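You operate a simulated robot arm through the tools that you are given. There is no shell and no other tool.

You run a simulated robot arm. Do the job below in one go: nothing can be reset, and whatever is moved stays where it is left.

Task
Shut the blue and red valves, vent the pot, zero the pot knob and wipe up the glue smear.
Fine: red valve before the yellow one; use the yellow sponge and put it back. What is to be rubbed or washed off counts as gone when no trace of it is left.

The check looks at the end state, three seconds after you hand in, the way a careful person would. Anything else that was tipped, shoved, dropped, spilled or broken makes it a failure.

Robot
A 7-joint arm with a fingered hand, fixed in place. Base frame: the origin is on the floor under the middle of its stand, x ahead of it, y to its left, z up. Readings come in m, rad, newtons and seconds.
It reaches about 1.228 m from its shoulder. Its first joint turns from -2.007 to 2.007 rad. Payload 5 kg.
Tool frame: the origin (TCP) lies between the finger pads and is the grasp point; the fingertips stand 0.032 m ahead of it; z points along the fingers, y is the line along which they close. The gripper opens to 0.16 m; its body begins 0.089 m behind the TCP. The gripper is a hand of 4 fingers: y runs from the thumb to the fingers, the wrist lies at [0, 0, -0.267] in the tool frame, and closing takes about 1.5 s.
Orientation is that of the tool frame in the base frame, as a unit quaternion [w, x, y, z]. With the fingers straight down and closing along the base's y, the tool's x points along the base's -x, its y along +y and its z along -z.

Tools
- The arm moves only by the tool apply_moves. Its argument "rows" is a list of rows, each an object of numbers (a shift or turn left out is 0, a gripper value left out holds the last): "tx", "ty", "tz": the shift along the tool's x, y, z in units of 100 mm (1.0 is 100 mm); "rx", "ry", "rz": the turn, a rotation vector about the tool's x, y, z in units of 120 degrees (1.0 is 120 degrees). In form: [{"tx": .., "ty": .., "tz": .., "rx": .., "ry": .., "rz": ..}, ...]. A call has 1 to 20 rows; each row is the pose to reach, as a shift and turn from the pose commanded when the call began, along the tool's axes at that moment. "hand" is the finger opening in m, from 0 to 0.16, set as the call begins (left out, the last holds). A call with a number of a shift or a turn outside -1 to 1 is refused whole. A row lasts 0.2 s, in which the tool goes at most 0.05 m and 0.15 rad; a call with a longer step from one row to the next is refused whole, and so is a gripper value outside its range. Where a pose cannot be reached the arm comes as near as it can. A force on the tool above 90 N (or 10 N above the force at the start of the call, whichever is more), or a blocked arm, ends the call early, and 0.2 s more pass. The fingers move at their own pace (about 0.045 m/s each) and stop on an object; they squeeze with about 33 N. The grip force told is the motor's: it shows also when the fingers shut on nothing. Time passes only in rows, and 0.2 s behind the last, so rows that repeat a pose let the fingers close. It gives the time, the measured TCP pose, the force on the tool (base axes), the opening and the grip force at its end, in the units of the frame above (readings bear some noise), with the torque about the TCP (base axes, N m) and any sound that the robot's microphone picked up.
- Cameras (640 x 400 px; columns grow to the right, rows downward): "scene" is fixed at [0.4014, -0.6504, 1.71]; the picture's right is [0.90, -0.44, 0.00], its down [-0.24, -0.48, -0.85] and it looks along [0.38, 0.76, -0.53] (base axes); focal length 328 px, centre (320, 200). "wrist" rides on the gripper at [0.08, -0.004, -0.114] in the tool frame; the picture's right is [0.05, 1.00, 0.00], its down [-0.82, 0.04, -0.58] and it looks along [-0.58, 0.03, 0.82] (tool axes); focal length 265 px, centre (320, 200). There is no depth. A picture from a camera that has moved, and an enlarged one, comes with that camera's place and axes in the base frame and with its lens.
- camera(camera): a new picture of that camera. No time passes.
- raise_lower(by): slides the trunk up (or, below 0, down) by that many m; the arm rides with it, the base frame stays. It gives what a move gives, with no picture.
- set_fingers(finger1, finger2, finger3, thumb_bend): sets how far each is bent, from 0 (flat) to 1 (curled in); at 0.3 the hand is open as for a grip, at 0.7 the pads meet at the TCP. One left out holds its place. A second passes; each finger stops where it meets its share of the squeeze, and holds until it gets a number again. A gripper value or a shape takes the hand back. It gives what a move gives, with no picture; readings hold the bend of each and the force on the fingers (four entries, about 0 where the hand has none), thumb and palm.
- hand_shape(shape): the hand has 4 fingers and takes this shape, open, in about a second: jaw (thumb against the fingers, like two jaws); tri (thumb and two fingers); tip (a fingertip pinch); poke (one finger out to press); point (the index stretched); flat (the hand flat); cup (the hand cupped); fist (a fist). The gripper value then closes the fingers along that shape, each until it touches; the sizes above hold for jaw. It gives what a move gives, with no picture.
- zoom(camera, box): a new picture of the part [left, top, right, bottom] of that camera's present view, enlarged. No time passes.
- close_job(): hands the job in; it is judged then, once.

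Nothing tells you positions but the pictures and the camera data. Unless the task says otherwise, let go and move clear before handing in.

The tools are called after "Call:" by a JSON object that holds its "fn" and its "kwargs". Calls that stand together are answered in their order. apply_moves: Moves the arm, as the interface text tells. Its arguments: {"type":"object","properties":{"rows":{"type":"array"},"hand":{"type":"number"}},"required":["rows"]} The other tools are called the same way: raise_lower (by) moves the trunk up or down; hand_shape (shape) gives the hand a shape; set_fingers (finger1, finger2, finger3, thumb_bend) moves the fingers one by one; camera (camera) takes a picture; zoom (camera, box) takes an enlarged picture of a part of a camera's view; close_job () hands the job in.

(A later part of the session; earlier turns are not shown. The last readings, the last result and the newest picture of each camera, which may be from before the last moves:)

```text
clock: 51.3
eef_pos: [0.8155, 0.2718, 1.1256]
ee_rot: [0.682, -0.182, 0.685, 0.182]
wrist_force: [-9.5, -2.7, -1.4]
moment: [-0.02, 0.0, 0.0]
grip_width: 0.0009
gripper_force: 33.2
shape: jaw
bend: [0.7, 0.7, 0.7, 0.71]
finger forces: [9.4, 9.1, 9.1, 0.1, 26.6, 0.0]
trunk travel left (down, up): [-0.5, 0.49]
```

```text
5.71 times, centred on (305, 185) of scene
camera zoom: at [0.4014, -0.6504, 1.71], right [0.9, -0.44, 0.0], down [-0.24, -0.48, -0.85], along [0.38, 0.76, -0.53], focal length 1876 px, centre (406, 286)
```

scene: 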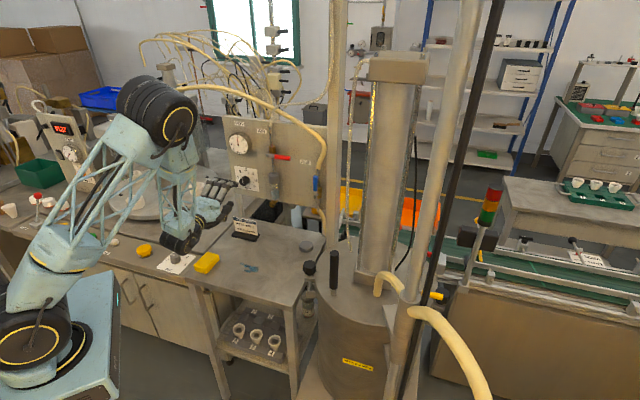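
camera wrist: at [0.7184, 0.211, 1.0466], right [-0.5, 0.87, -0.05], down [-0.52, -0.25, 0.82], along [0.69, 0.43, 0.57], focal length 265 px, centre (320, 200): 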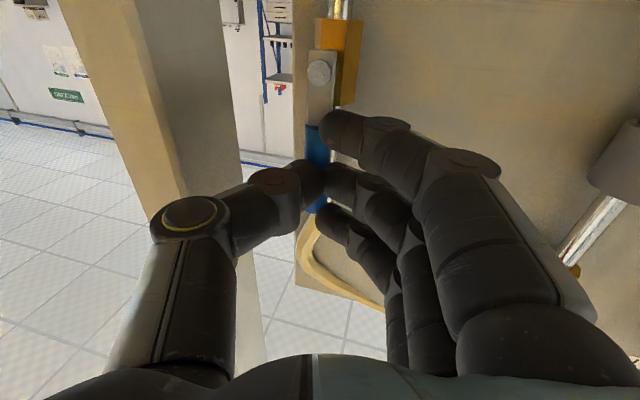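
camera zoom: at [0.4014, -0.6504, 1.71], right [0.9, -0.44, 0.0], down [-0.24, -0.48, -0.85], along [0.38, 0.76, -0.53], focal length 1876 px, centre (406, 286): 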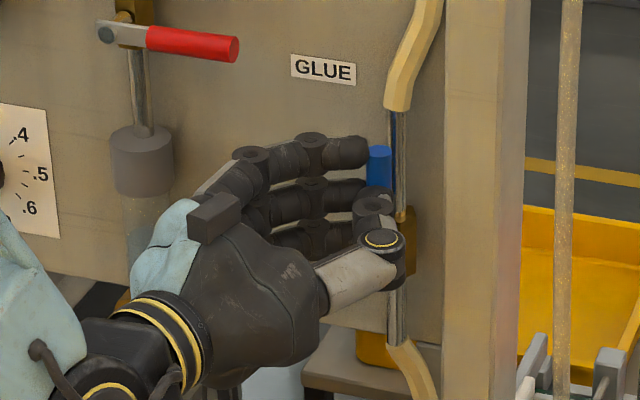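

The fingertips closed just in front of the lever rather than around it. I'll reopen, go 2 cm deeper, and close again.

Call:
{"fn": "apply_moves", "kwargs": {"hand": 0.055, "rows": [{"tz": 0}, {"tz": 0}, {"tz": 0}, {"tz": 0}, {"tz": 0}]}}

Call:
{"fn": "apply_moves", "kwargs": {"rows": [{"tz": 0.07}, {"tz": 0.14}, {"tz": 0.2}]}}

Call:
{"fn": "camera", "kwargs": {"camera": "wrist"}}

Call:
{"fn": "zoom", "kwargs": {"camera": "scene", "box": [260, 150, 350, 220]}}

```text
clock: 52.5
eef_pos: [0.8153, 0.2713, 1.1255]
ee_rot: [0.682, -0.183, 0.684, 0.183]
wrist_force: [0.6, -0.1, -0.2]
moment: [-0.06, 0.03, -0.01]
grip_width: 0.0546
gripper_force: 0.1
shape: jaw
bend: [0.73, 0.73, 0.73, 0.7]
finger forces: [0.1, 0.0, 0.0, 0.0, 0.1, 0.0]
trunk travel left (down, up): [-0.5, 0.49]
```

```text
clock: 53.3
eef_pos: [0.8317, 0.283, 1.1271]
ee_rot: [0.682, -0.183, 0.684, 0.183]
wrist_force: [-6.6, 2.5, 1.5]
moment: [0.03, 0.01, -0.48]
grip_width: 0.0538
gripper_force: 0.1
shape: jaw
bend: [0.73, 0.73, 0.73, 0.7]
finger forces: [0.0, 0.0, 0.0, 0.0, 7.2, 0.0]
trunk travel left (down, up): [-0.5, 0.49]
```

```text
taken
camera wrist: at [0.736, 0.2227, 1.0468], right [-0.5, 0.87, -0.05], down [-0.52, -0.25, 0.82], along [0.69, 0.43, 0.57], focal length 265 px, centre (320, 200)
```

wrist: 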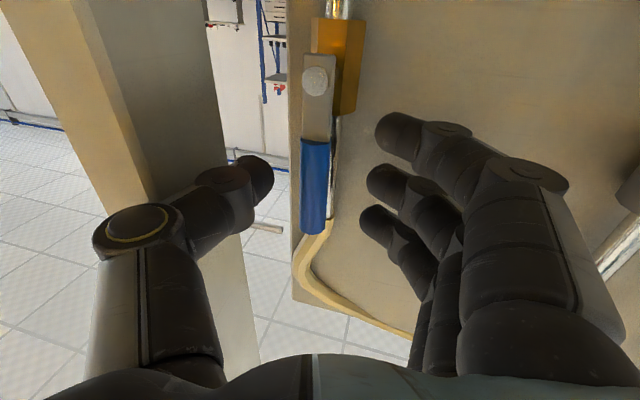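

```text
5.71 times, centred on (305, 185) of scene
camera zoom: at [0.4014, -0.6504, 1.71], right [0.9, -0.44, 0.0], down [-0.24, -0.48, -0.85], along [0.38, 0.76, -0.53], focal length 1876 px, centre (406, 286)
```

zoom: 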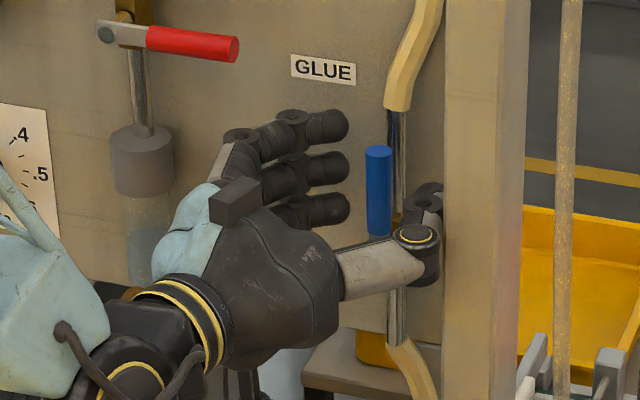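

The thumb just brushes the beam (7 N). I'll shift 6 mm left to come off it and then close.

Call:
{"fn": "apply_moves", "kwargs": {"rows": [{"ty": 0.06}]}}

Call:
{"fn": "apply_moves", "kwargs": {"hand": 0.0, "rows": [{"tz": 0}, {"tz": 0}, {"tz": 0}, {"tz": 0}, {"tz": 0}]}}

Call:
{"fn": "camera", "kwargs": {"camera": "wrist"}}

Call:
{"fn": "zoom", "kwargs": {"camera": "scene", "box": [260, 150, 350, 220]}}

```text
clock: 53.7
eef_pos: [0.8314, 0.2888, 1.1257]
ee_rot: [0.682, -0.183, 0.684, 0.183]
wrist_force: [-0.1, 0.1, -0.6]
moment: [0.02, 0.02, 0.0]
grip_width: 0.0546
gripper_force: 0.1
shape: jaw
bend: [0.73, 0.73, 0.73, 0.7]
finger forces: [0.0, 0.1, 0.1, 0.0, 0.1, 0.1]
trunk travel left (down, up): [-0.5, 0.49]
```

```text
clock: 54.9
eef_pos: [0.831, 0.2887, 1.1246]
ee_rot: [0.682, -0.182, 0.685, 0.182]
wrist_force: [8.4, 3.6, 0.8]
moment: [-0.15, -0.07, 0.11]
grip_width: 0.0074
gripper_force: 32.8
shape: jaw
bend: [0.71, 0.65, 0.65, 0.71]
finger forces: [6.6, 9.2, 9.2, 0.0, 28.0, 0.0]
trunk travel left (down, up): [-0.5, 0.49]
```

```text
taken
camera wrist: at [0.7349, 0.2286, 1.046], right [-0.5, 0.87, -0.05], down [-0.52, -0.25, 0.82], along [0.69, 0.43, 0.57], focal length 265 px, centre (320, 200)
```

wrist: 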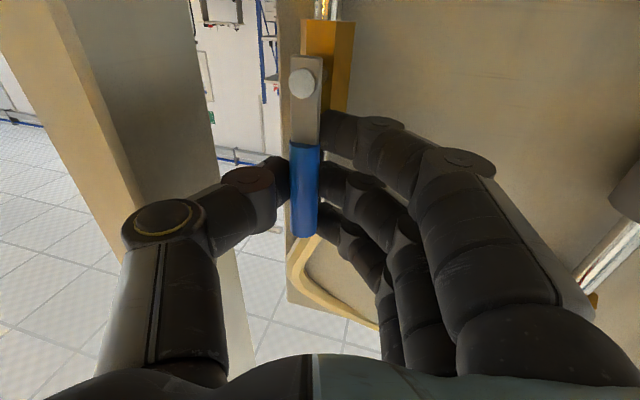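

```text
5.71 times, centred on (305, 185) of scene
camera zoom: at [0.4014, -0.6504, 1.71], right [0.9, -0.44, 0.0], down [-0.24, -0.48, -0.85], along [0.38, 0.76, -0.53], focal length 1876 px, centre (406, 286)
```

zoom: 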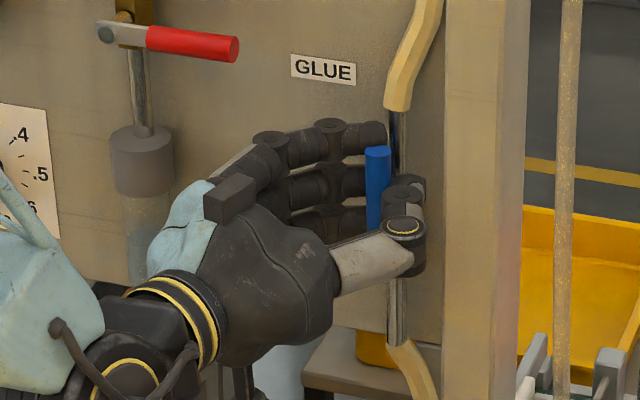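

The blue lever is now properly gripped. I'll test an 8° counter-clockwise turn (to the left, away from the beam).

Call:
{"fn": "apply_moves", "kwargs": {"rows": [{"tx": 0.009, "ty": 0.0331, "tz": -0.0089, "ry": -0.0086, "rz": -0.0322}, {"tx": 0.02, "ty": 0.0657, "tz": -0.0176, "ry": -0.01725, "rz": -0.0644}]}}

Call:
{"fn": "camera", "kwargs": {"camera": "wrist"}}

Call:
{"fn": "zoom", "kwargs": {"camera": "scene", "box": [260, 150, 350, 220]}}

```text
clock: 55.5
eef_pos: [0.8273, 0.2945, 1.1233]
ee_rot: [0.705, -0.224, 0.658, 0.138]
wrist_force: [6.6, 4.8, 4.1]
moment: [-0.11, 0.0, 0.04]
grip_width: 0.0071
gripper_force: 32.9
shape: jaw
bend: [0.71, 0.65, 0.65, 0.71]
finger forces: [16.0, 9.3, 9.5, 0.0, 28.2, 0.0]
trunk travel left (down, up): [-0.5, 0.49]
```

```text
taken
camera wrist: at [0.7382, 0.2252, 1.041], right [-0.49, 0.85, -0.19], down [-0.6, -0.17, 0.78], along [0.64, 0.49, 0.59], focal length 265 px, centre (320, 200)
```

wrist: 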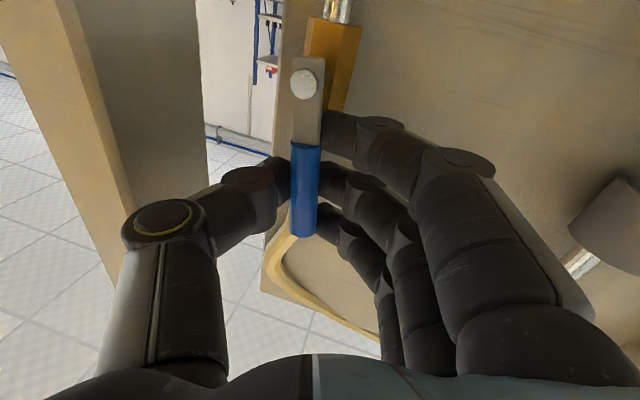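

```text
5.71 times, centred on (305, 185) of scene
camera zoom: at [0.4014, -0.6504, 1.71], right [0.9, -0.44, 0.0], down [-0.24, -0.48, -0.85], along [0.38, 0.76, -0.53], focal length 1876 px, centre (406, 286)
```

zoom: 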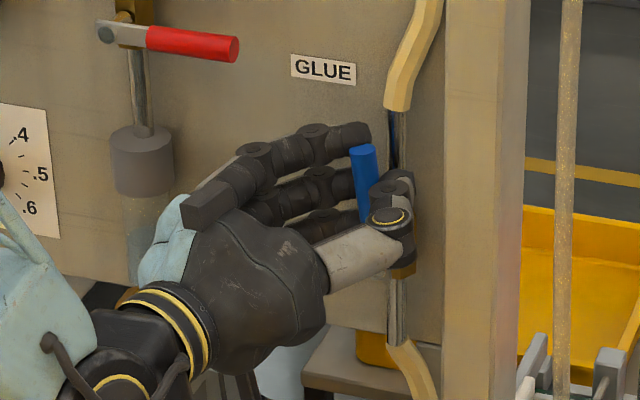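

The blue lever follows to the left with little resistance. I continue 41° along the arc.

Call:
{"fn": "apply_moves", "kwargs": {"rows": [{"tx": 0.0165, "ty": 0.0562, "tz": -0.0151, "ry": -0.01474, "rz": -0.055}, {"tx": 0.0398, "ty": 0.1102, "tz": -0.0295, "ry": -0.02947, "rz": -0.11}, {"tx": 0.0696, "ty": 0.1611, "tz": -0.0432, "ry": -0.04421, "rz": -0.165}, {"tx": 0.1054, "ty": 0.2082, "tz": -0.0558, "ry": -0.05895, "rz": -0.22}, {"tx": 0.1468, "ty": 0.2509, "tz": -0.0672, "ry": -0.07369, "rz": -0.275}, {"tx": 0.1932, "ty": 0.2885, "tz": -0.0773, "ry": -0.08842, "rz": -0.33}]}}

Call:
{"fn": "camera", "kwargs": {"camera": "wrist"}}

Call:
{"fn": "zoom", "kwargs": {"camera": "scene", "box": [260, 150, 350, 220]}}

```text
clock: 56.9
eef_pos: [0.8064, 0.3135, 1.0998]
ee_rot: [0.767, -0.422, 0.475, -0.088]
wrist_force: [6.3, 13.7, 4.1]
moment: [-0.14, 0.04, 0.16]
grip_width: 0.0066
gripper_force: 32.9
shape: jaw
bend: [0.7, 0.64, 0.64, 0.71]
finger forces: [8.2, 10.4, 10.2, 0.0, 27.3, 0.0]
trunk travel left (down, up): [-0.5, 0.49]
```

```text
taken
camera wrist: at [0.7594, 0.2037, 1.0294], right [-0.24, 0.6, -0.76], down [-0.91, 0.14, 0.39], along [0.34, 0.79, 0.51], focal length 265 px, centre (320, 200)
```

wrist: 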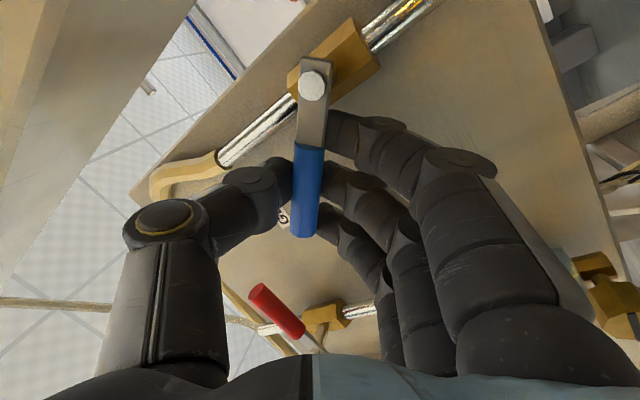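

```text
5.71 times, centred on (305, 185) of scene
camera zoom: at [0.4014, -0.6504, 1.71], right [0.9, -0.44, 0.0], down [-0.24, -0.48, -0.85], along [0.38, 0.76, -0.53], focal length 1876 px, centre (406, 286)
```

zoom: 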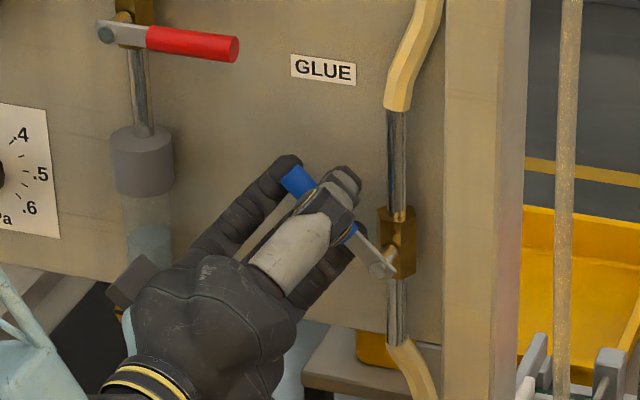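

At 49° now. Another 42° to bring it horizontal.

Call:
{"fn": "apply_moves", "kwargs": {"rows": [{"tx": 0.0165, "ty": 0.0562, "tz": -0.0151, "ry": -0.01474, "rz": -0.055}, {"tx": 0.0398, "ty": 0.1102, "tz": -0.0295, "ry": -0.02947, "rz": -0.11}, {"tx": 0.0696, "ty": 0.1611, "tz": -0.0432, "ry": -0.04421, "rz": -0.165}, {"tx": 0.1054, "ty": 0.2082, "tz": -0.0558, "ry": -0.05895, "rz": -0.22}, {"tx": 0.1468, "ty": 0.2509, "tz": -0.0672, "ry": -0.07369, "rz": -0.275}, {"tx": 0.1932, "ty": 0.2885, "tz": -0.0773, "ry": -0.08842, "rz": -0.33}]}}

Call:
{"fn": "camera", "kwargs": {"camera": "wrist"}}

Call:
{"fn": "zoom", "kwargs": {"camera": "scene", "box": [240, 150, 350, 230]}}

```text
clock: 58.3
eef_pos: [0.8017, 0.3187, 1.0656]
ee_rot: [0.732, -0.564, 0.233, -0.304]
wrist_force: [-3.4, 28.6, 1.8]
moment: [-0.36, -0.07, 0.23]
grip_width: 0.0056
gripper_force: 32.9
shape: jaw
bend: [0.7, 0.64, 0.64, 0.71]
finger forces: [7.1, 11.1, 10.8, 0.0, 25.4, 0.0]
trunk travel left (down, up): [-0.5, 0.49]
```

```text
taken
camera wrist: at [0.7802, 0.1834, 1.0408], right [0.22, 0.14, -0.97], down [-0.96, 0.19, -0.19], along [0.15, 0.97, 0.18], focal length 265 px, centre (320, 200)
```

wrist: 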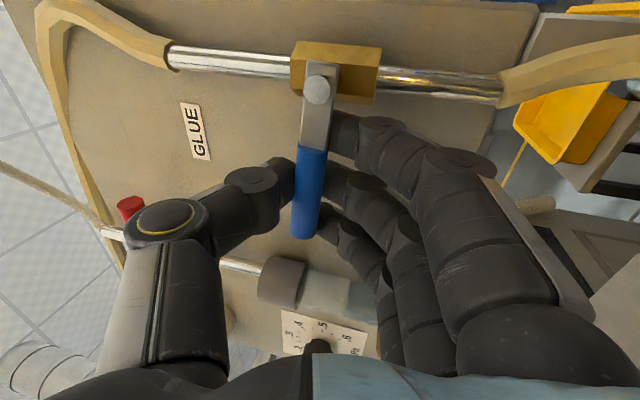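

```text
5.00 times, centred on (295, 190) of scene
camera zoom: at [0.4014, -0.6504, 1.71], right [0.9, -0.44, 0.0], down [-0.24, -0.48, -0.85], along [0.38, 0.76, -0.53], focal length 1641 px, centre (445, 250)
```

zoom: 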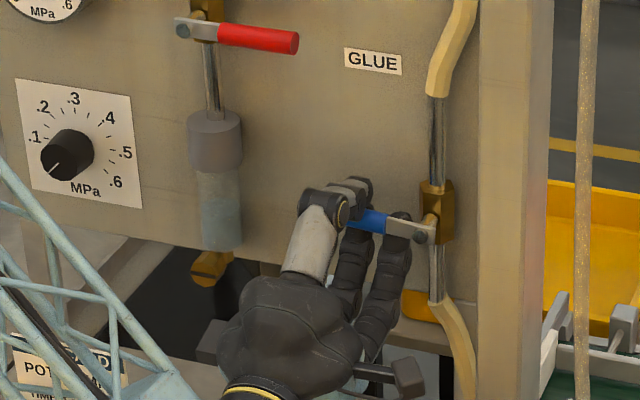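

The lever is nearly horizontal; I'll zoom to judge the remaining angle.

Call:
{"fn": "zoom", "kwargs": {"camera": "scene", "box": [300, 180, 350, 215]}}

Call:
{"fn": "zoom", "kwargs": {"camera": "wrist", "box": [200, 10, 440, 160]}}

```text
11.43 times, centred on (325, 198) of scene
camera zoom: at [0.4014, -0.6504, 1.71], right [0.9, -0.44, 0.0], down [-0.24, -0.48, -0.85], along [0.38, 0.76, -0.53], focal length 3752 px, centre (263, 229)
```

zoom: 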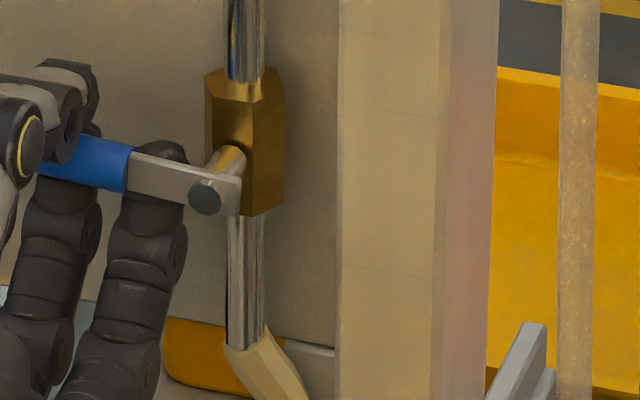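

```text
2.67 times, centred on (320, 85) of wrist
camera zoom: at [0.7802, 0.1834, 1.0408], right [0.22, 0.14, -0.97], down [-0.96, 0.19, -0.19], along [0.15, 0.97, 0.18], focal length 708 px, centre (320, 507)
```

zoom: 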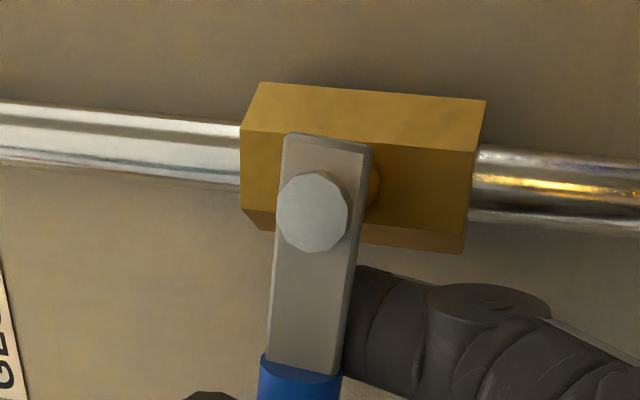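

It looks within a few degrees of horizontal; I'll nudge 5° more to seat it at its stop.

Call:
{"fn": "apply_moves", "kwargs": {"rows": [{"tx": 0.005, "ty": 0.0166, "tz": -0.0045, "ry": -0.0043, "rz": -0.0161}, {"tx": 0.009, "ty": 0.0331, "tz": -0.0089, "ry": -0.0086, "rz": -0.0322}, {"tx": 0.011, "ty": 0.041, "tz": -0.011, "ry": -0.0108, "rz": -0.0402}]}}

Call:
{"fn": "zoom", "kwargs": {"camera": "scene", "box": [300, 180, 350, 215]}}

Call:
{"fn": "zoom", "kwargs": {"camera": "wrist", "box": [200, 10, 440, 160]}}

```text
clock: 59.1
eef_pos: [0.8021, 0.3179, 1.0614]
ee_rot: [0.721, -0.576, 0.201, -0.327]
wrist_force: [-4.7, 31.2, 2.0]
moment: [-0.33, -0.13, 0.2]
grip_width: 0.0053
gripper_force: 33.5
shape: jaw
bend: [0.7, 0.64, 0.64, 0.71]
finger forces: [6.8, 11.1, 10.4, 0.0, 25.0, 0.0]
trunk travel left (down, up): [-0.5, 0.49]
```

```text
11.43 times, centred on (325, 198) of scene
camera zoom: at [0.4014, -0.6504, 1.71], right [0.9, -0.44, 0.0], down [-0.24, -0.48, -0.85], along [0.38, 0.76, -0.53], focal length 3752 px, centre (263, 229)
```

zoom: 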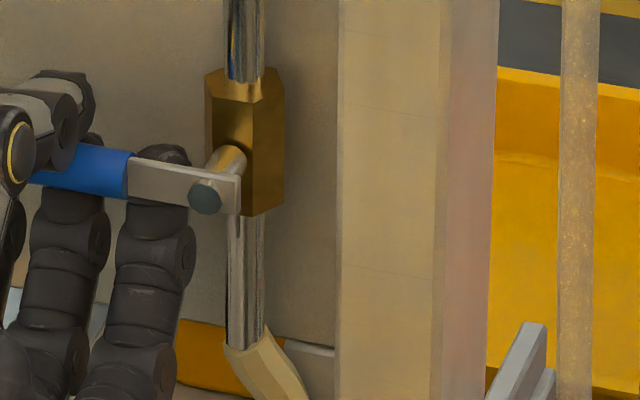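

```text
2.67 times, centred on (320, 85) of wrist
camera zoom: at [0.7822, 0.1815, 1.044], right [0.28, 0.08, -0.96], down [-0.95, 0.18, -0.26], along [0.15, 0.98, 0.13], focal length 708 px, centre (320, 507)
```

zoom: 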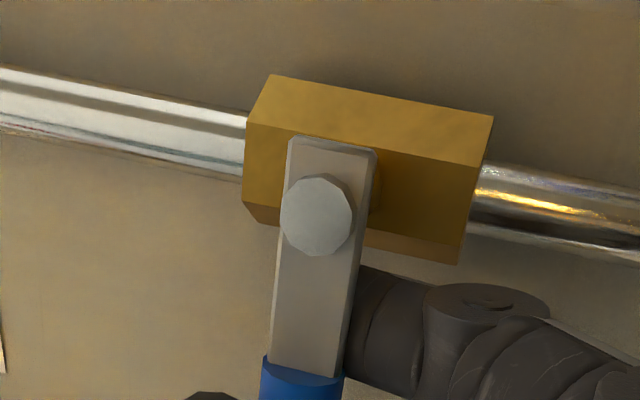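

Blue is horizontal now, perpendicular to its pipe. I'll open the hand and withdraw.

Call:
{"fn": "apply_moves", "kwargs": {"hand": 0.06, "rows": [{"tz": 0}, {"tz": 0}, {"tz": 0}, {"tz": 0}, {"tz": 0}]}}

Call:
{"fn": "apply_moves", "kwargs": {"rows": [{"tz": -0.1}, {"tz": -0.3}, {"tz": -0.5}, {"tz": -0.7}, {"tz": -0.9}, {"tz": -1.0}]}}

Call:
{"fn": "camera", "kwargs": {"camera": "wrist"}}

Call:
{"fn": "zoom", "kwargs": {"camera": "scene", "box": [210, 120, 350, 220]}}

Call:
{"fn": "camera", "kwargs": {"camera": "scene"}}

```text
clock: 60.3
eef_pos: [0.8031, 0.315, 1.0612]
ee_rot: [0.721, -0.576, 0.202, -0.328]
wrist_force: [-0.2, -0.3, -0.1]
moment: [0.0, -0.01, 0.02]
grip_width: 0.0596
gripper_force: 0.1
shape: jaw
bend: [0.73, 0.73, 0.73, 0.7]
finger forces: [0.0, 0.0, 0.1, 0.0, 0.0, 0.0]
trunk travel left (down, up): [-0.5, 0.49]
```

```text
clock: 61.7
eef_pos: [0.7371, 0.2457, 1.0362]
ee_rot: [0.721, -0.576, 0.202, -0.328]
wrist_force: [-0.2, 1.1, -0.6]
moment: [0.03, -0.01, -0.01]
grip_width: 0.0597
gripper_force: 0.0
shape: jaw
bend: [0.73, 0.73, 0.73, 0.7]
finger forces: [0.0, 0.1, 0.0, 0.1, 0.0, 0.0]
trunk travel left (down, up): [-0.5, 0.49]
```

```text
taken
camera wrist: at [0.7158, 0.1092, 1.0182], right [0.28, 0.09, -0.96], down [-0.95, 0.18, -0.26], along [0.15, 0.98, 0.13], focal length 265 px, centre (320, 200)
```

wrist: 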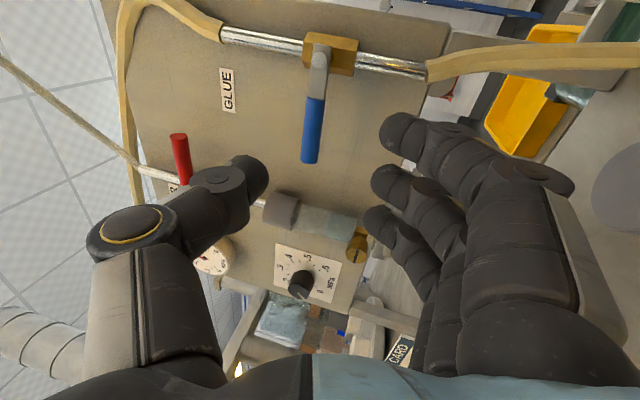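

```text
4.00 times, centred on (280, 170) of scene
camera zoom: at [0.4014, -0.6504, 1.71], right [0.9, -0.44, 0.0], down [-0.24, -0.48, -0.85], along [0.38, 0.76, -0.53], focal length 1313 px, centre (480, 320)
```

zoom: 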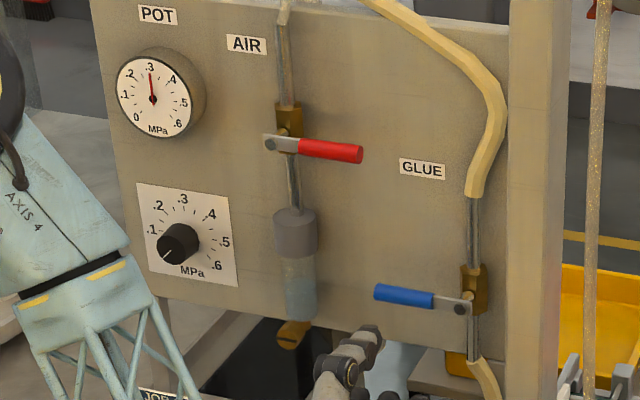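

```text
taken
```

scene: 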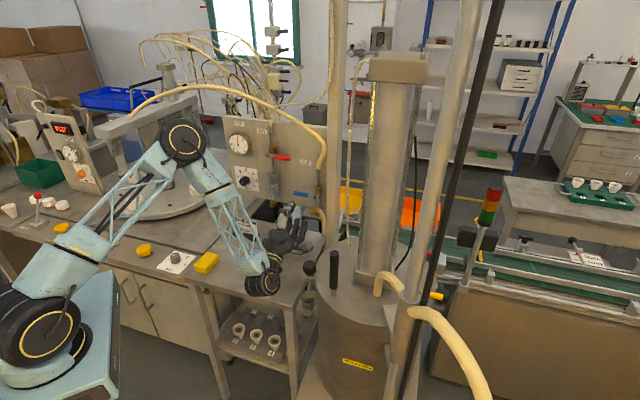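

Both valves are shut: red points right and blue points left, each crossing its pipe. Next is the yellow vent lever on the pot lid; I'll retreat, unroll the wrist, then point the hand down and look at it from closer.

Call:
{"fn": "apply_moves", "kwargs": {"rows": [{"tx": 0.0034, "ty": -0.0468, "tz": -0.027, "rx": -0.00726, "ry": 0.00782, "rz": 0.0605}, {"tx": 0.0068, "ty": -0.0935, "tz": -0.054, "rx": -0.01452, "ry": 0.01563, "rz": 0.121}, {"tx": 0.0102, "ty": -0.1403, "tz": -0.081, "rx": -0.02178, "ry": 0.02345, "rz": 0.1815}, {"tx": 0.0135, "ty": -0.1871, "tz": -0.108, "rx": -0.02905, "ry": 0.03126, "rz": 0.2421}, {"tx": 0.0169, "ty": -0.2338, "tz": -0.135, "rx": -0.03631, "ry": 0.03908, "rz": 0.3026}, {"tx": 0.0203, "ty": -0.2806, "tz": -0.162, "rx": -0.04357, "ry": 0.04689, "rz": 0.3631}, {"tx": 0.0237, "ty": -0.3274, "tz": -0.189, "rx": -0.05083, "ry": 0.05471, "rz": 0.4236}, {"tx": 0.0271, "ty": -0.3742, "tz": -0.216, "rx": -0.05809, "ry": 0.06252, "rz": 0.4841}, {"tx": 0.0305, "ty": -0.4209, "tz": -0.243, "rx": -0.06535, "ry": 0.07034, "rz": 0.5446}, {"tx": 0.0338, "ty": -0.4677, "tz": -0.27, "rx": -0.07262, "ry": 0.07815, "rz": 0.6052}, {"tx": 0.0372, "ty": -0.5145, "tz": -0.297, "rx": -0.07988, "ry": 0.08597, "rz": 0.6657}, {"tx": 0.0406, "ty": -0.5612, "tz": -0.324, "rx": -0.08714, "ry": 0.09378, "rz": 0.7262}, {"tx": 0.044, "ty": -0.608, "tz": -0.351, "rx": -0.0944, "ry": 0.1016, "rz": 0.7867}]}}

Call:
{"fn": "camera", "kwargs": {"camera": "scene"}}

```text
clock: 64.5
eef_pos: [0.7009, 0.2096, 1.0874]
ee_rot: [0.653, -0.269, 0.654, 0.271]
wrist_force: [-0.5, 0.3, -0.8]
moment: [-0.03, -0.01, -0.02]
grip_width: 0.0597
gripper_force: 0.0
shape: jaw
bend: [0.73, 0.73, 0.73, 0.7]
finger forces: [0.1, 0.0, 0.0, 0.1, 0.0, 0.0]
trunk travel left (down, up): [-0.5, 0.49]
```

```text
taken
```

scene: 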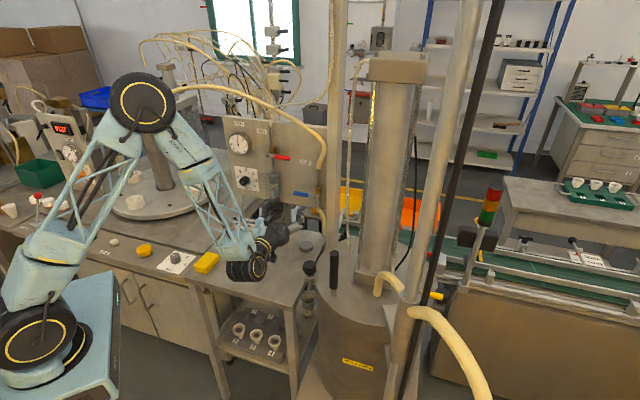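

I'll raise the trunk 0.2 m and swing the hand to point downward, moving clear of the panel toward the pot side.

Call:
{"fn": "raise_lower", "kwargs": {"by": 0.2}}

Call:
{"fn": "apply_moves", "kwargs": {"hand": 0.05, "rows": [{"tx": -0.0417, "ty": -0.0177, "tz": -0.0766, "rx": 0.02443, "ry": 0.05898, "rz": 0.02443}, {"tx": -0.0833, "ty": -0.0353, "tz": -0.1532, "rx": 0.04885, "ry": 0.11795, "rz": 0.04885}, {"tx": -0.125, "ty": -0.053, "tz": -0.2298, "rx": 0.07328, "ry": 0.17693, "rz": 0.07328}, {"tx": -0.1667, "ty": -0.0707, "tz": -0.3063, "rx": 0.0977, "ry": 0.2359, "rz": 0.0977}, {"tx": -0.2083, "ty": -0.0883, "tz": -0.3829, "rx": 0.12213, "ry": 0.29488, "rz": 0.12213}, {"tx": -0.25, "ty": -0.106, "tz": -0.4595, "rx": 0.14655, "ry": 0.35385, "rz": 0.14655}, {"tx": -0.2917, "ty": -0.1237, "tz": -0.5361, "rx": 0.17098, "ry": 0.41283, "rz": 0.17098}, {"tx": -0.3333, "ty": -0.1413, "tz": -0.6127, "rx": 0.1954, "ry": 0.4718, "rz": 0.1954}, {"tx": -0.375, "ty": -0.159, "tz": -0.6893, "rx": 0.21983, "ry": 0.53078, "rz": 0.21983}, {"tx": -0.4167, "ty": -0.1767, "tz": -0.7658, "rx": 0.24425, "ry": 0.58975, "rz": 0.24425}, {"tx": -0.4583, "ty": -0.1943, "tz": -0.8424, "rx": 0.26868, "ry": 0.64873, "rz": 0.26868}, {"tx": -0.5, "ty": -0.212, "tz": -0.919, "rx": 0.2931, "ry": 0.7077, "rz": 0.2931}]}}

Call:
{"fn": "camera", "kwargs": {"camera": "scene"}}

Call:
{"fn": "camera", "kwargs": {"camera": "wrist"}}

```text
clock: 66.6
eef_pos: [0.7009, 0.2094, 1.2855]
ee_rot: [0.653, -0.27, 0.653, 0.271]
wrist_force: [-0.2, -0.1, 0.6]
moment: [0.0, -0.02, 0.01]
grip_width: 0.0595
gripper_force: 0.0
shape: jaw
bend: [0.73, 0.73, 0.73, 0.7]
finger forces: [0.0, 0.0, 0.0, 0.1, 0.0, 0.0]
trunk travel left (down, up): [-0.7, 0.29]
```

```text
clock: 69.2
eef_pos: [0.6524, 0.1283, 1.3378]
ee_rot: [0.0, 0.001, 1.0, 0.0]
wrist_force: [0.3, -0.7, -1.2]
moment: [-0.02, 0.03, 0.0]
grip_width: 0.05
gripper_force: 0.0
shape: jaw
bend: [0.73, 0.73, 0.73, 0.7]
finger forces: [0.0, 0.0, 0.0, 0.0, 0.0, 0.1]
trunk travel left (down, up): [-0.7, 0.29]
```

```text
taken
```

scene: 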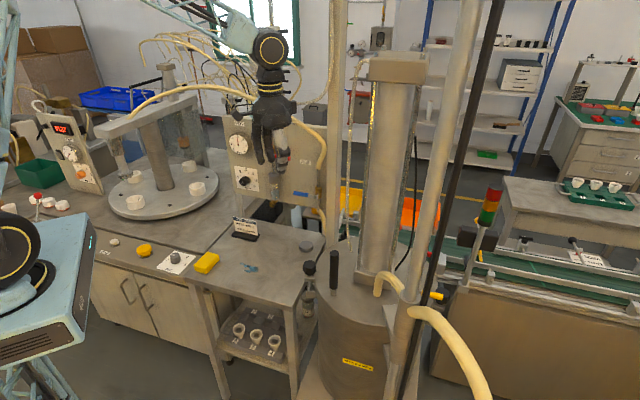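

```text
taken
camera wrist: at [0.572, 0.1251, 1.4517], right [-0.05, 1.0, 0.0], down [0.82, 0.04, 0.58], along [0.57, 0.03, -0.82], focal length 265 px, centre (320, 200)
```

wrist: 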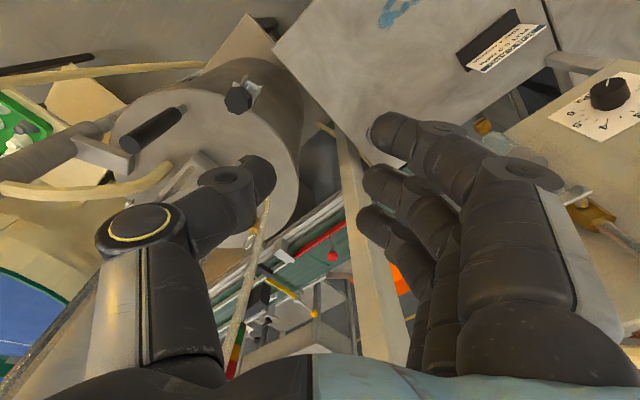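

The hand points straight down now. I work out the black rod is vertical at about (0.68, −0.42), so I'll stay well left of it and move over toward the pot for a look.

Call:
{"fn": "apply_moves", "kwargs": {"rows": [{"ty": -0.3}, {"ty": -0.65}, {"ty": -1.0}]}}

Call:
{"fn": "apply_moves", "kwargs": {"rows": [{"ty": -0.3}, {"ty": -0.65}, {"ty": -1.0}]}}

Call:
{"fn": "camera", "kwargs": {"camera": "wrist"}}

Call:
{"fn": "camera", "kwargs": {"camera": "scene"}}

```text
clock: 70.0
eef_pos: [0.6502, 0.0277, 1.3341]
ee_rot: [0.0, 0.0, 1.0, 0.001]
wrist_force: [0.0, 0.0, 1.1]
moment: [0.02, 0.04, 0.0]
grip_width: 0.0499
gripper_force: 0.1
shape: jaw
bend: [0.73, 0.73, 0.73, 0.7]
finger forces: [0.0, 0.1, 0.0, 0.0, 0.1, 0.1]
trunk travel left (down, up): [-0.7, 0.29]
```

```text
clock: 70.8
eef_pos: [0.6482, -0.0713, 1.3356]
ee_rot: [-0.001, 0.0, 1.0, 0.001]
wrist_force: [-0.9, 0.2, -0.2]
moment: [0.06, -0.02, 0.01]
grip_width: 0.0499
gripper_force: 0.2
shape: jaw
bend: [0.73, 0.73, 0.73, 0.7]
finger forces: [0.1, 0.0, 0.1, 0.0, 0.0, 0.0]
trunk travel left (down, up): [-0.7, 0.29]
```

```text
taken
camera wrist: at [0.568, -0.0757, 1.4493], right [-0.05, 1.0, 0.0], down [0.82, 0.04, 0.58], along [0.58, 0.03, -0.82], focal length 265 px, centre (320, 200)
```

wrist: 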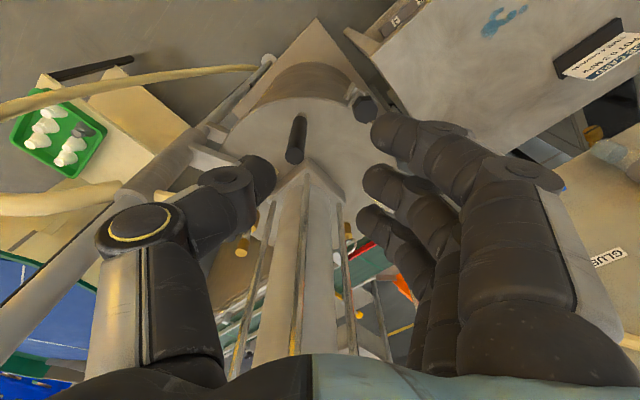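

```text
taken
```

scene: 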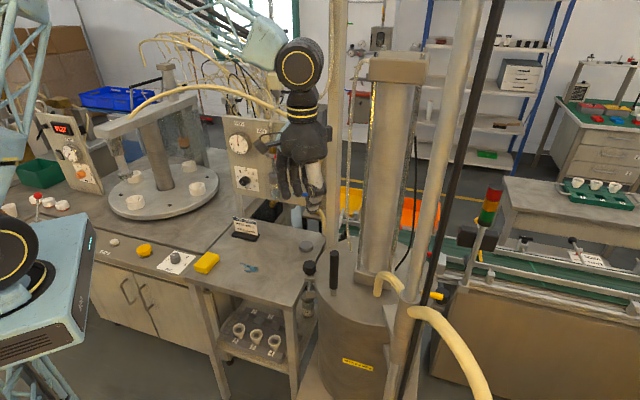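

Call:
{"fn": "apply_moves", "kwargs": {"rows": [{"ty": -0.25}, {"ty": -0.5}, {"ty": -0.7}]}}

Call:
{"fn": "camera", "kwargs": {"camera": "wrist"}}

Call:
{"fn": "zoom", "kwargs": {"camera": "wrist", "box": [180, 80, 420, 260]}}

```text
clock: 71.6
eef_pos: [0.6506, -0.1391, 1.3351]
ee_rot: [0.0, -0.001, 1.0, 0.001]
wrist_force: [-1.1, -0.4, -0.3]
moment: [0.0, 0.0, 0.01]
grip_width: 0.0499
gripper_force: 0.1
shape: jaw
bend: [0.73, 0.73, 0.73, 0.7]
finger forces: [0.0, 0.1, 0.1, 0.0, 0.0, 0.1]
trunk travel left (down, up): [-0.7, 0.29]
```

```text
taken
camera wrist: at [0.5699, -0.1441, 1.45], right [-0.05, 1.0, 0.0], down [0.82, 0.04, 0.58], along [0.58, 0.03, -0.82], focal length 265 px, centre (320, 200)
```

wrist: 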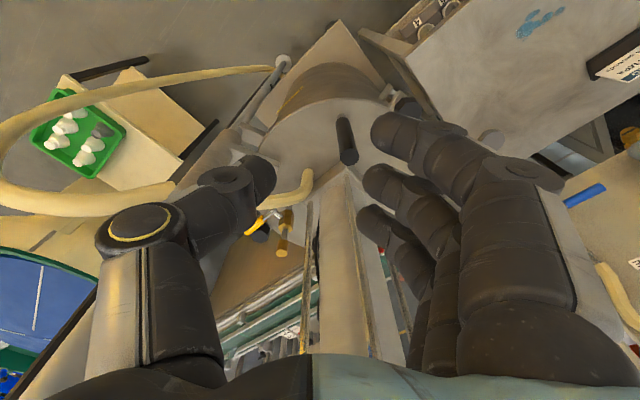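

```text
2.22 times, centred on (300, 170) of wrist
camera zoom: at [0.5699, -0.1441, 1.45], right [-0.05, 1.0, 0.0], down [0.82, 0.04, 0.58], along [0.58, 0.03, -0.82], focal length 590 px, centre (364, 267)
```

zoom: 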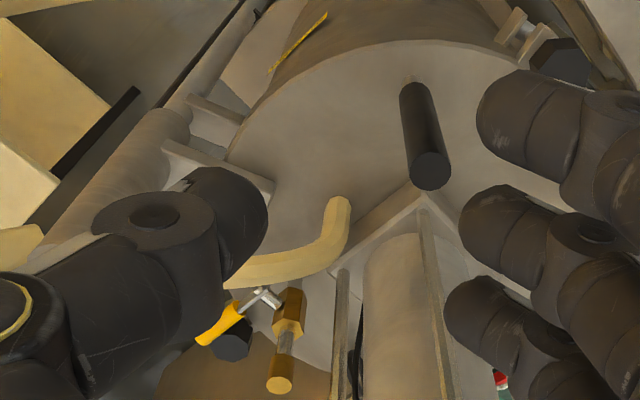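

The valve body and its vertical outlet pipe stand at about p = 0.772, q = 0.50, and the yellow lever (closed) points right in front of it at z≈1.055. It must swing up to lie along the pipe. I'll thread the closed, downward hand between the grey tube and the glass column, in small steps.

Call:
{"fn": "apply_moves", "kwargs": {"hand": 0.0, "rows": [{"tx": -0.25, "ty": -0.1, "tz": 0.09}, {"tx": -0.5, "ty": -0.2, "tz": 0.18}, {"tx": -0.75, "ty": -0.3, "tz": 0.27}, {"tx": -1.0, "ty": -0.41, "tz": 0.35}, {"tx": -1.0, "ty": -0.41, "tz": 0.35}]}}

Call:
{"fn": "camera", "kwargs": {"camera": "wrist"}}

Call:
{"fn": "camera", "kwargs": {"camera": "scene"}}

```text
clock: 72.8
eef_pos: [0.7504, -0.18, 1.2996]
ee_rot: [0.001, 0.0, 1.0, 0.001]
wrist_force: [-0.4, 0.7, 0.1]
moment: [-0.02, 0.02, 0.02]
grip_width: 0.0
gripper_force: 33.1
shape: jaw
bend: [0.7, 0.63, 0.7, 0.67]
finger forces: [0.0, 0.1, 0.1, 0.0, 0.0, 0.0]
trunk travel left (down, up): [-0.7, 0.29]
```

```text
taken
camera wrist: at [0.6709, -0.1836, 1.4158], right [-0.05, 1.0, 0.0], down [0.82, 0.04, 0.58], along [0.58, 0.03, -0.82], focal length 265 px, centre (320, 200)
```

wrist: 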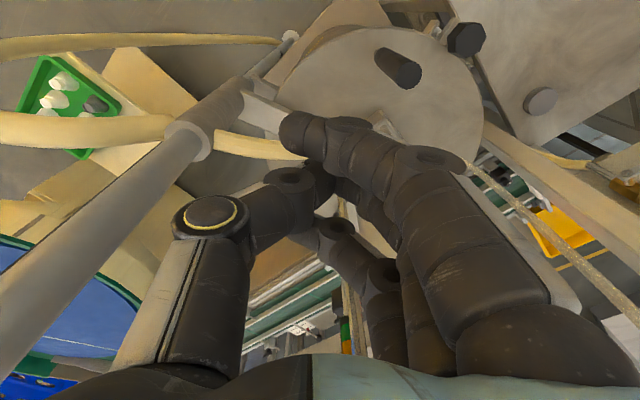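

```text
taken
```

scene: 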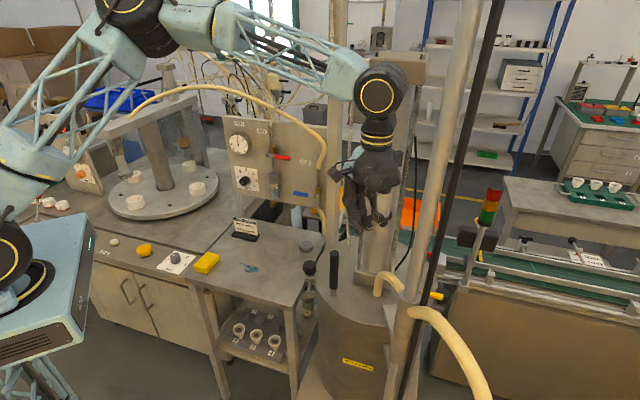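

Clear so far; the grey tube is well to the right of the hand. Continuing past it.

Call:
{"fn": "apply_moves", "kwargs": {"rows": [{"tx": -0.27, "ty": -0.11}, {"tx": -0.54, "ty": -0.22}, {"tx": -0.8, "ty": -0.33}]}}

Call:
{"fn": "camera", "kwargs": {"camera": "wrist"}}

Call:
{"fn": "camera", "kwargs": {"camera": "scene"}}

```text
clock: 73.6
eef_pos: [0.831, -0.2153, 1.301]
ee_rot: [0.0, 0.0, 1.0, 0.001]
wrist_force: [0.3, -0.8, -0.2]
moment: [0.04, 0.02, 0.02]
grip_width: 0.0
gripper_force: 32.7
shape: jaw
bend: [0.7, 0.63, 0.7, 0.67]
finger forces: [0.0, 0.0, 0.0, 0.1, 0.0, 0.0]
trunk travel left (down, up): [-0.7, 0.29]
```

```text
taken
camera wrist: at [0.7505, -0.2194, 1.4157], right [-0.05, 1.0, 0.0], down [0.82, 0.04, 0.58], along [0.58, 0.03, -0.82], focal length 265 px, centre (320, 200)
```

wrist: 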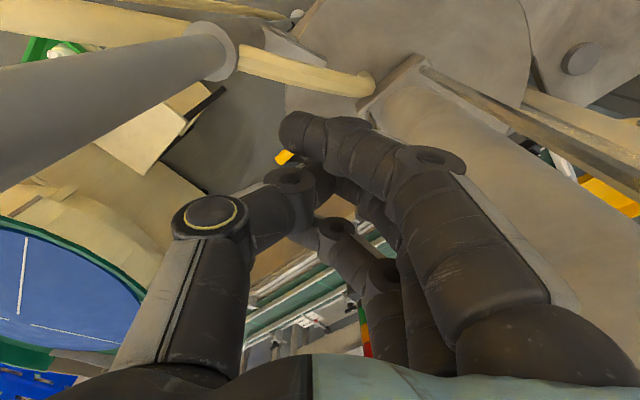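

```text
taken
```

scene: 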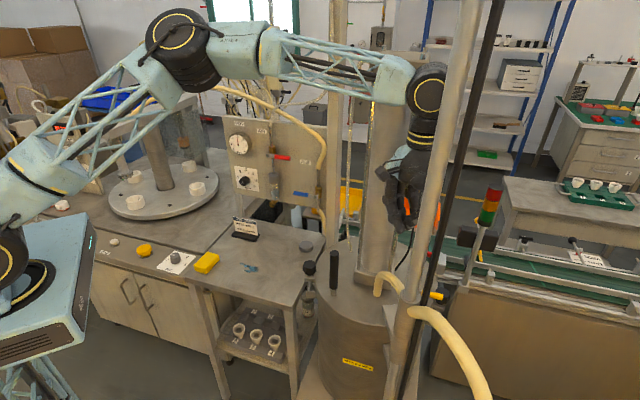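

The yellow lever's tip is in view just ahead. I'll move the last 10 cm over it and then yaw the hand 45° so the fingers will straddle the lever front-to-back.

Call:
{"fn": "apply_moves", "kwargs": {"rows": [{"tx": -0.33, "ty": -0.16}, {"tx": -0.66, "ty": -0.32}, {"tx": -1.0, "ty": -0.49}]}}

Call:
{"fn": "apply_moves", "kwargs": {"rows": [{"rz": 0.0625}, {"rz": 0.125}, {"rz": 0.1875}, {"rz": 0.25}, {"rz": 0.3125}, {"rz": 0.375}]}}

Call:
{"fn": "camera", "kwargs": {"camera": "wrist"}}

Call:
{"fn": "camera", "kwargs": {"camera": "scene"}}

```text
clock: 74.4
eef_pos: [0.933, -0.2681, 1.3001]
ee_rot: [-0.002, 0.001, 1.0, 0.001]
wrist_force: [-0.7, -0.3, -0.9]
moment: [0.1, 0.05, -0.01]
grip_width: 0.0002
gripper_force: 33.4
shape: jaw
bend: [0.7, 0.63, 0.7, 0.67]
finger forces: [0.0, 0.0, 0.0, 0.0, 0.0, 0.0]
trunk travel left (down, up): [-0.7, 0.29]
```

```text
clock: 75.8
eef_pos: [0.9306, -0.2618, 1.3006]
ee_rot: [-0.001, 0.384, 0.923, 0.0]
wrist_force: [-0.2, 1.0, -0.1]
moment: [0.04, 0.0, 0.01]
grip_width: 0.0002
gripper_force: 33.1
shape: jaw
bend: [0.7, 0.63, 0.7, 0.67]
finger forces: [0.0, 0.0, 0.0, 0.1, 0.0, 0.0]
trunk travel left (down, up): [-0.7, 0.29]
```

```text
taken
camera wrist: at [0.8716, -0.2095, 1.4148], right [0.67, 0.74, 0.0], down [0.61, -0.55, 0.58], along [0.43, -0.39, -0.82], focal length 265 px, centre (320, 200)
```

wrist: 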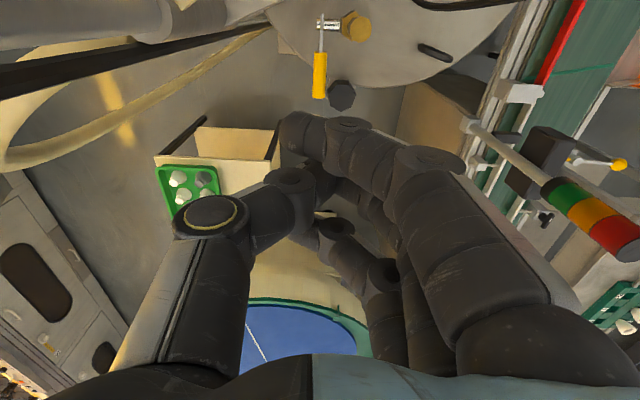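

```text
taken
```

scene: 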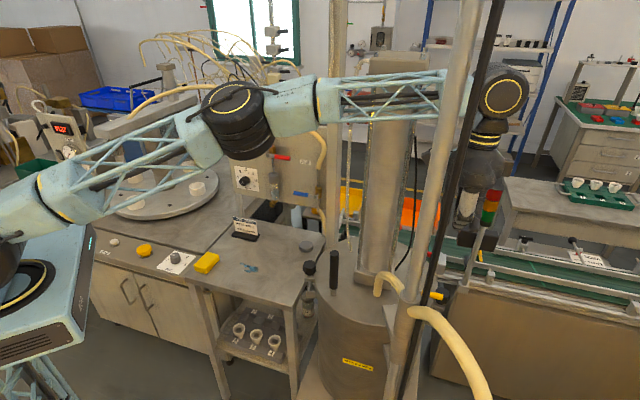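

I now look straight down along the lever. I'll zoom in to measure its exact position.

Call:
{"fn": "zoom", "kwargs": {"camera": "wrist", "box": [260, 0, 420, 120]}}

Call:
{"fn": "zoom", "kwargs": {"camera": "scene", "box": [380, 60, 540, 320]}}

```text
3.33 times, centred on (340, 60) of wrist
camera zoom: at [0.8716, -0.2095, 1.4148], right [0.67, 0.74, 0.0], down [0.61, -0.55, 0.58], along [0.43, -0.39, -0.82], focal length 885 px, centre (253, 667)
```

zoom: 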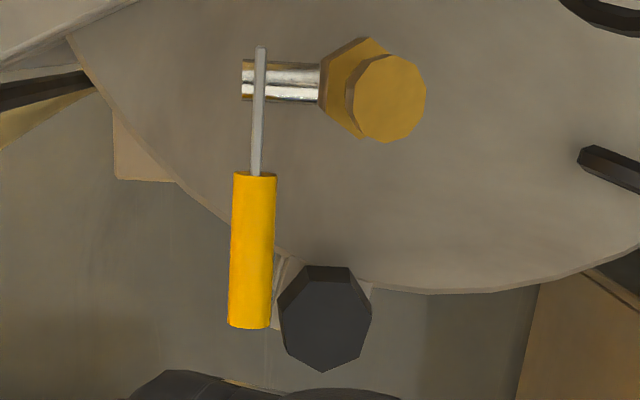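

```text
1.54 times, centred on (460, 190) of scene
camera zoom: at [0.4014, -0.6504, 1.71], right [0.9, -0.44, 0.0], down [-0.24, -0.48, -0.85], along [0.38, 0.76, -0.53], focal length 505 px, centre (105, 215)
```

zoom: 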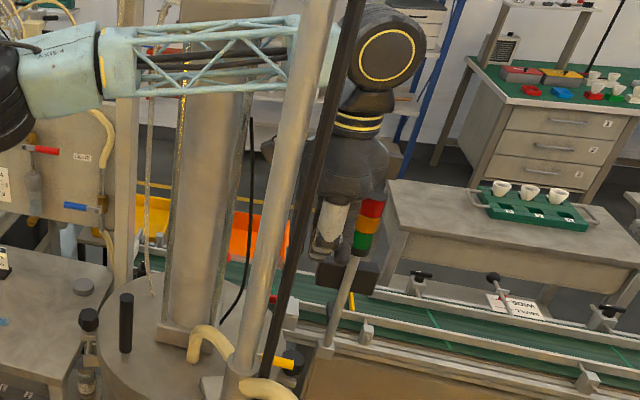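

A clamp knob sits right behind the lever's outer end (p≈0.857, q≈0.503), so a three-finger grip there won't fit. I'll pinch with only the middle finger and thumb near p≈0.815, between the knob and the valve body, keeping the other fingers spread.

Call:
{"fn": "set_fingers", "kwargs": {"finger1": 0.3, "finger2": 0.56, "finger3": 0.3, "thumb_bend": 0.56}}

Call:
{"fn": "apply_moves", "kwargs": {"rows": [{"tx": 0.14, "ty": -0.01, "tz": 0.25}, {"tx": 0.28, "ty": -0.02, "tz": 0.5}, {"tx": 0.28, "ty": -0.02, "tz": 0.75}, {"tx": 0.28, "ty": -0.02, "tz": 1.0}]}}

Call:
{"fn": "camera", "kwargs": {"camera": "wrist"}}

Call:
{"fn": "zoom", "kwargs": {"camera": "scene", "box": [380, 60, 540, 320]}}

```text
clock: 76.8
eef_pos: [0.9306, -0.2637, 1.2997]
ee_rot: [-0.001, 0.383, 0.924, 0.0]
wrist_force: [-1.0, 1.1, 0.3]
moment: [-0.02, -0.01, -0.02]
grip_width: 0.1182
gripper_force: 0.0
shape: fingers
bend: [0.3, 0.56, 0.3, 0.56]
finger forces: [0.0, 0.0, 0.0, 0.0, 0.0, 0.1]
trunk travel left (down, up): [-0.7, 0.29]
```

```text
clock: 77.8
eef_pos: [0.9016, -0.2527, 1.2099]
ee_rot: [0.004, 0.386, 0.923, 0.004]
wrist_force: [-0.1, 0.0, 0.8]
moment: [0.02, 0.0, 0.0]
grip_width: 0.1184
gripper_force: 0.1
shape: fingers
bend: [0.3, 0.56, 0.3, 0.56]
finger forces: [0.0, 0.0, 0.0, 0.1, 0.1, 0.0]
trunk travel left (down, up): [-0.7, 0.29]
```

```text
taken
camera wrist: at [0.8412, -0.1991, 1.3244], right [0.67, 0.74, 0.01], down [0.6, -0.55, 0.58], along [0.43, -0.38, -0.81], focal length 265 px, centre (320, 200)
```

wrist: 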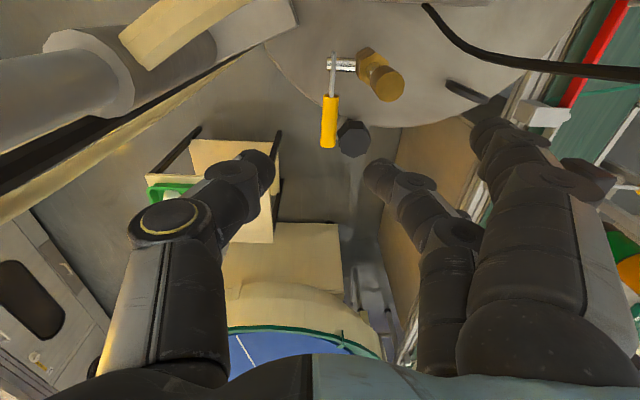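

```text
1.54 times, centred on (460, 190) of scene
camera zoom: at [0.4014, -0.6504, 1.71], right [0.9, -0.44, 0.0], down [-0.24, -0.48, -0.85], along [0.38, 0.76, -0.53], focal length 505 px, centre (105, 215)
```

zoom: 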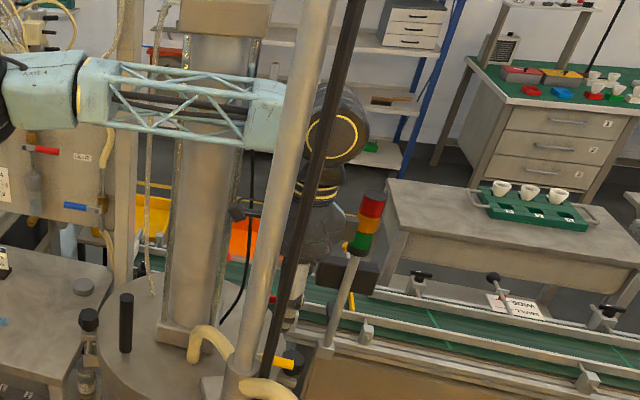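

Call:
{"fn": "apply_moves", "kwargs": {"rows": [{"tz": 0}, {"tz": 0}]}}

Call:
{"fn": "zoom", "kwargs": {"camera": "wrist", "box": [220, 20, 440, 180]}}

```text
clock: 78.4
eef_pos: [0.901, -0.254, 1.2093]
ee_rot: [0.003, 0.385, 0.923, 0.005]
wrist_force: [0.1, 0.0, 0.5]
moment: [0.02, 0.02, 0.01]
grip_width: 0.1184
gripper_force: 0.0
shape: fingers
bend: [0.3, 0.56, 0.3, 0.56]
finger forces: [0.0, 0.0, 0.0, 0.0, 0.0, 0.0]
trunk travel left (down, up): [-0.7, 0.29]
```

```text
2.50 times, centred on (330, 100) of wrist
camera zoom: at [0.8411, -0.1991, 1.3239], right [0.67, 0.74, 0.01], down [0.6, -0.55, 0.58], along [0.43, -0.38, -0.81], focal length 664 px, centre (295, 450)
```

zoom: 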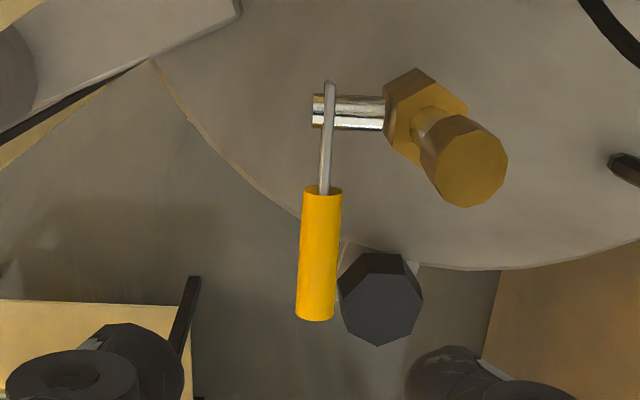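

The hand settled about 1 cm off the commanded pose with no tool force, so the forearm may be touching something. I'll check the forearm against the glass column before going on.

Call:
{"fn": "zoom", "kwargs": {"camera": "scene", "box": [320, 30, 480, 180]}}

Call:
{"fn": "camera", "kwargs": {"camera": "scene"}}

```text
2.67 times, centred on (400, 105) of scene
camera zoom: at [0.4014, -0.6504, 1.71], right [0.9, -0.44, 0.0], down [-0.24, -0.48, -0.85], along [0.38, 0.76, -0.53], focal length 875 px, centre (107, 453)
```

zoom: 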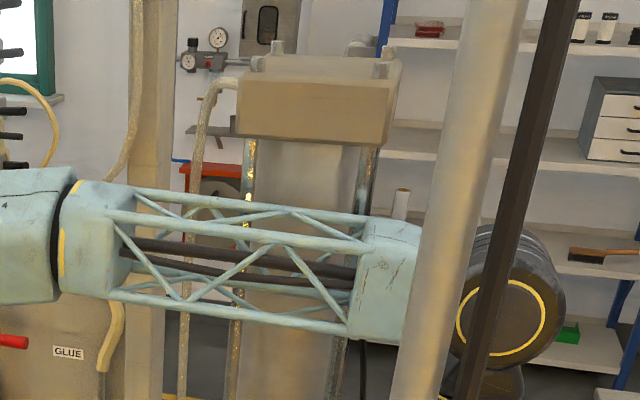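

```text
taken
```

scene: 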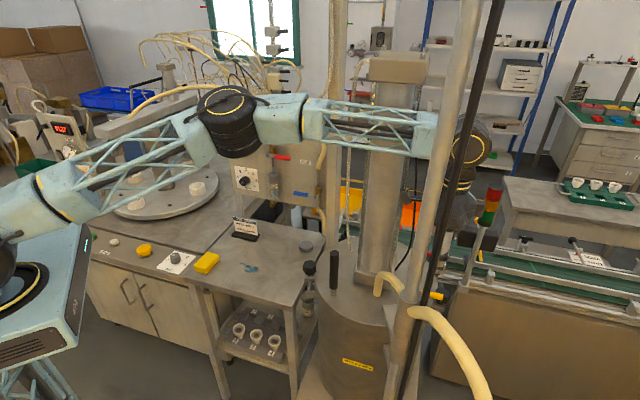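

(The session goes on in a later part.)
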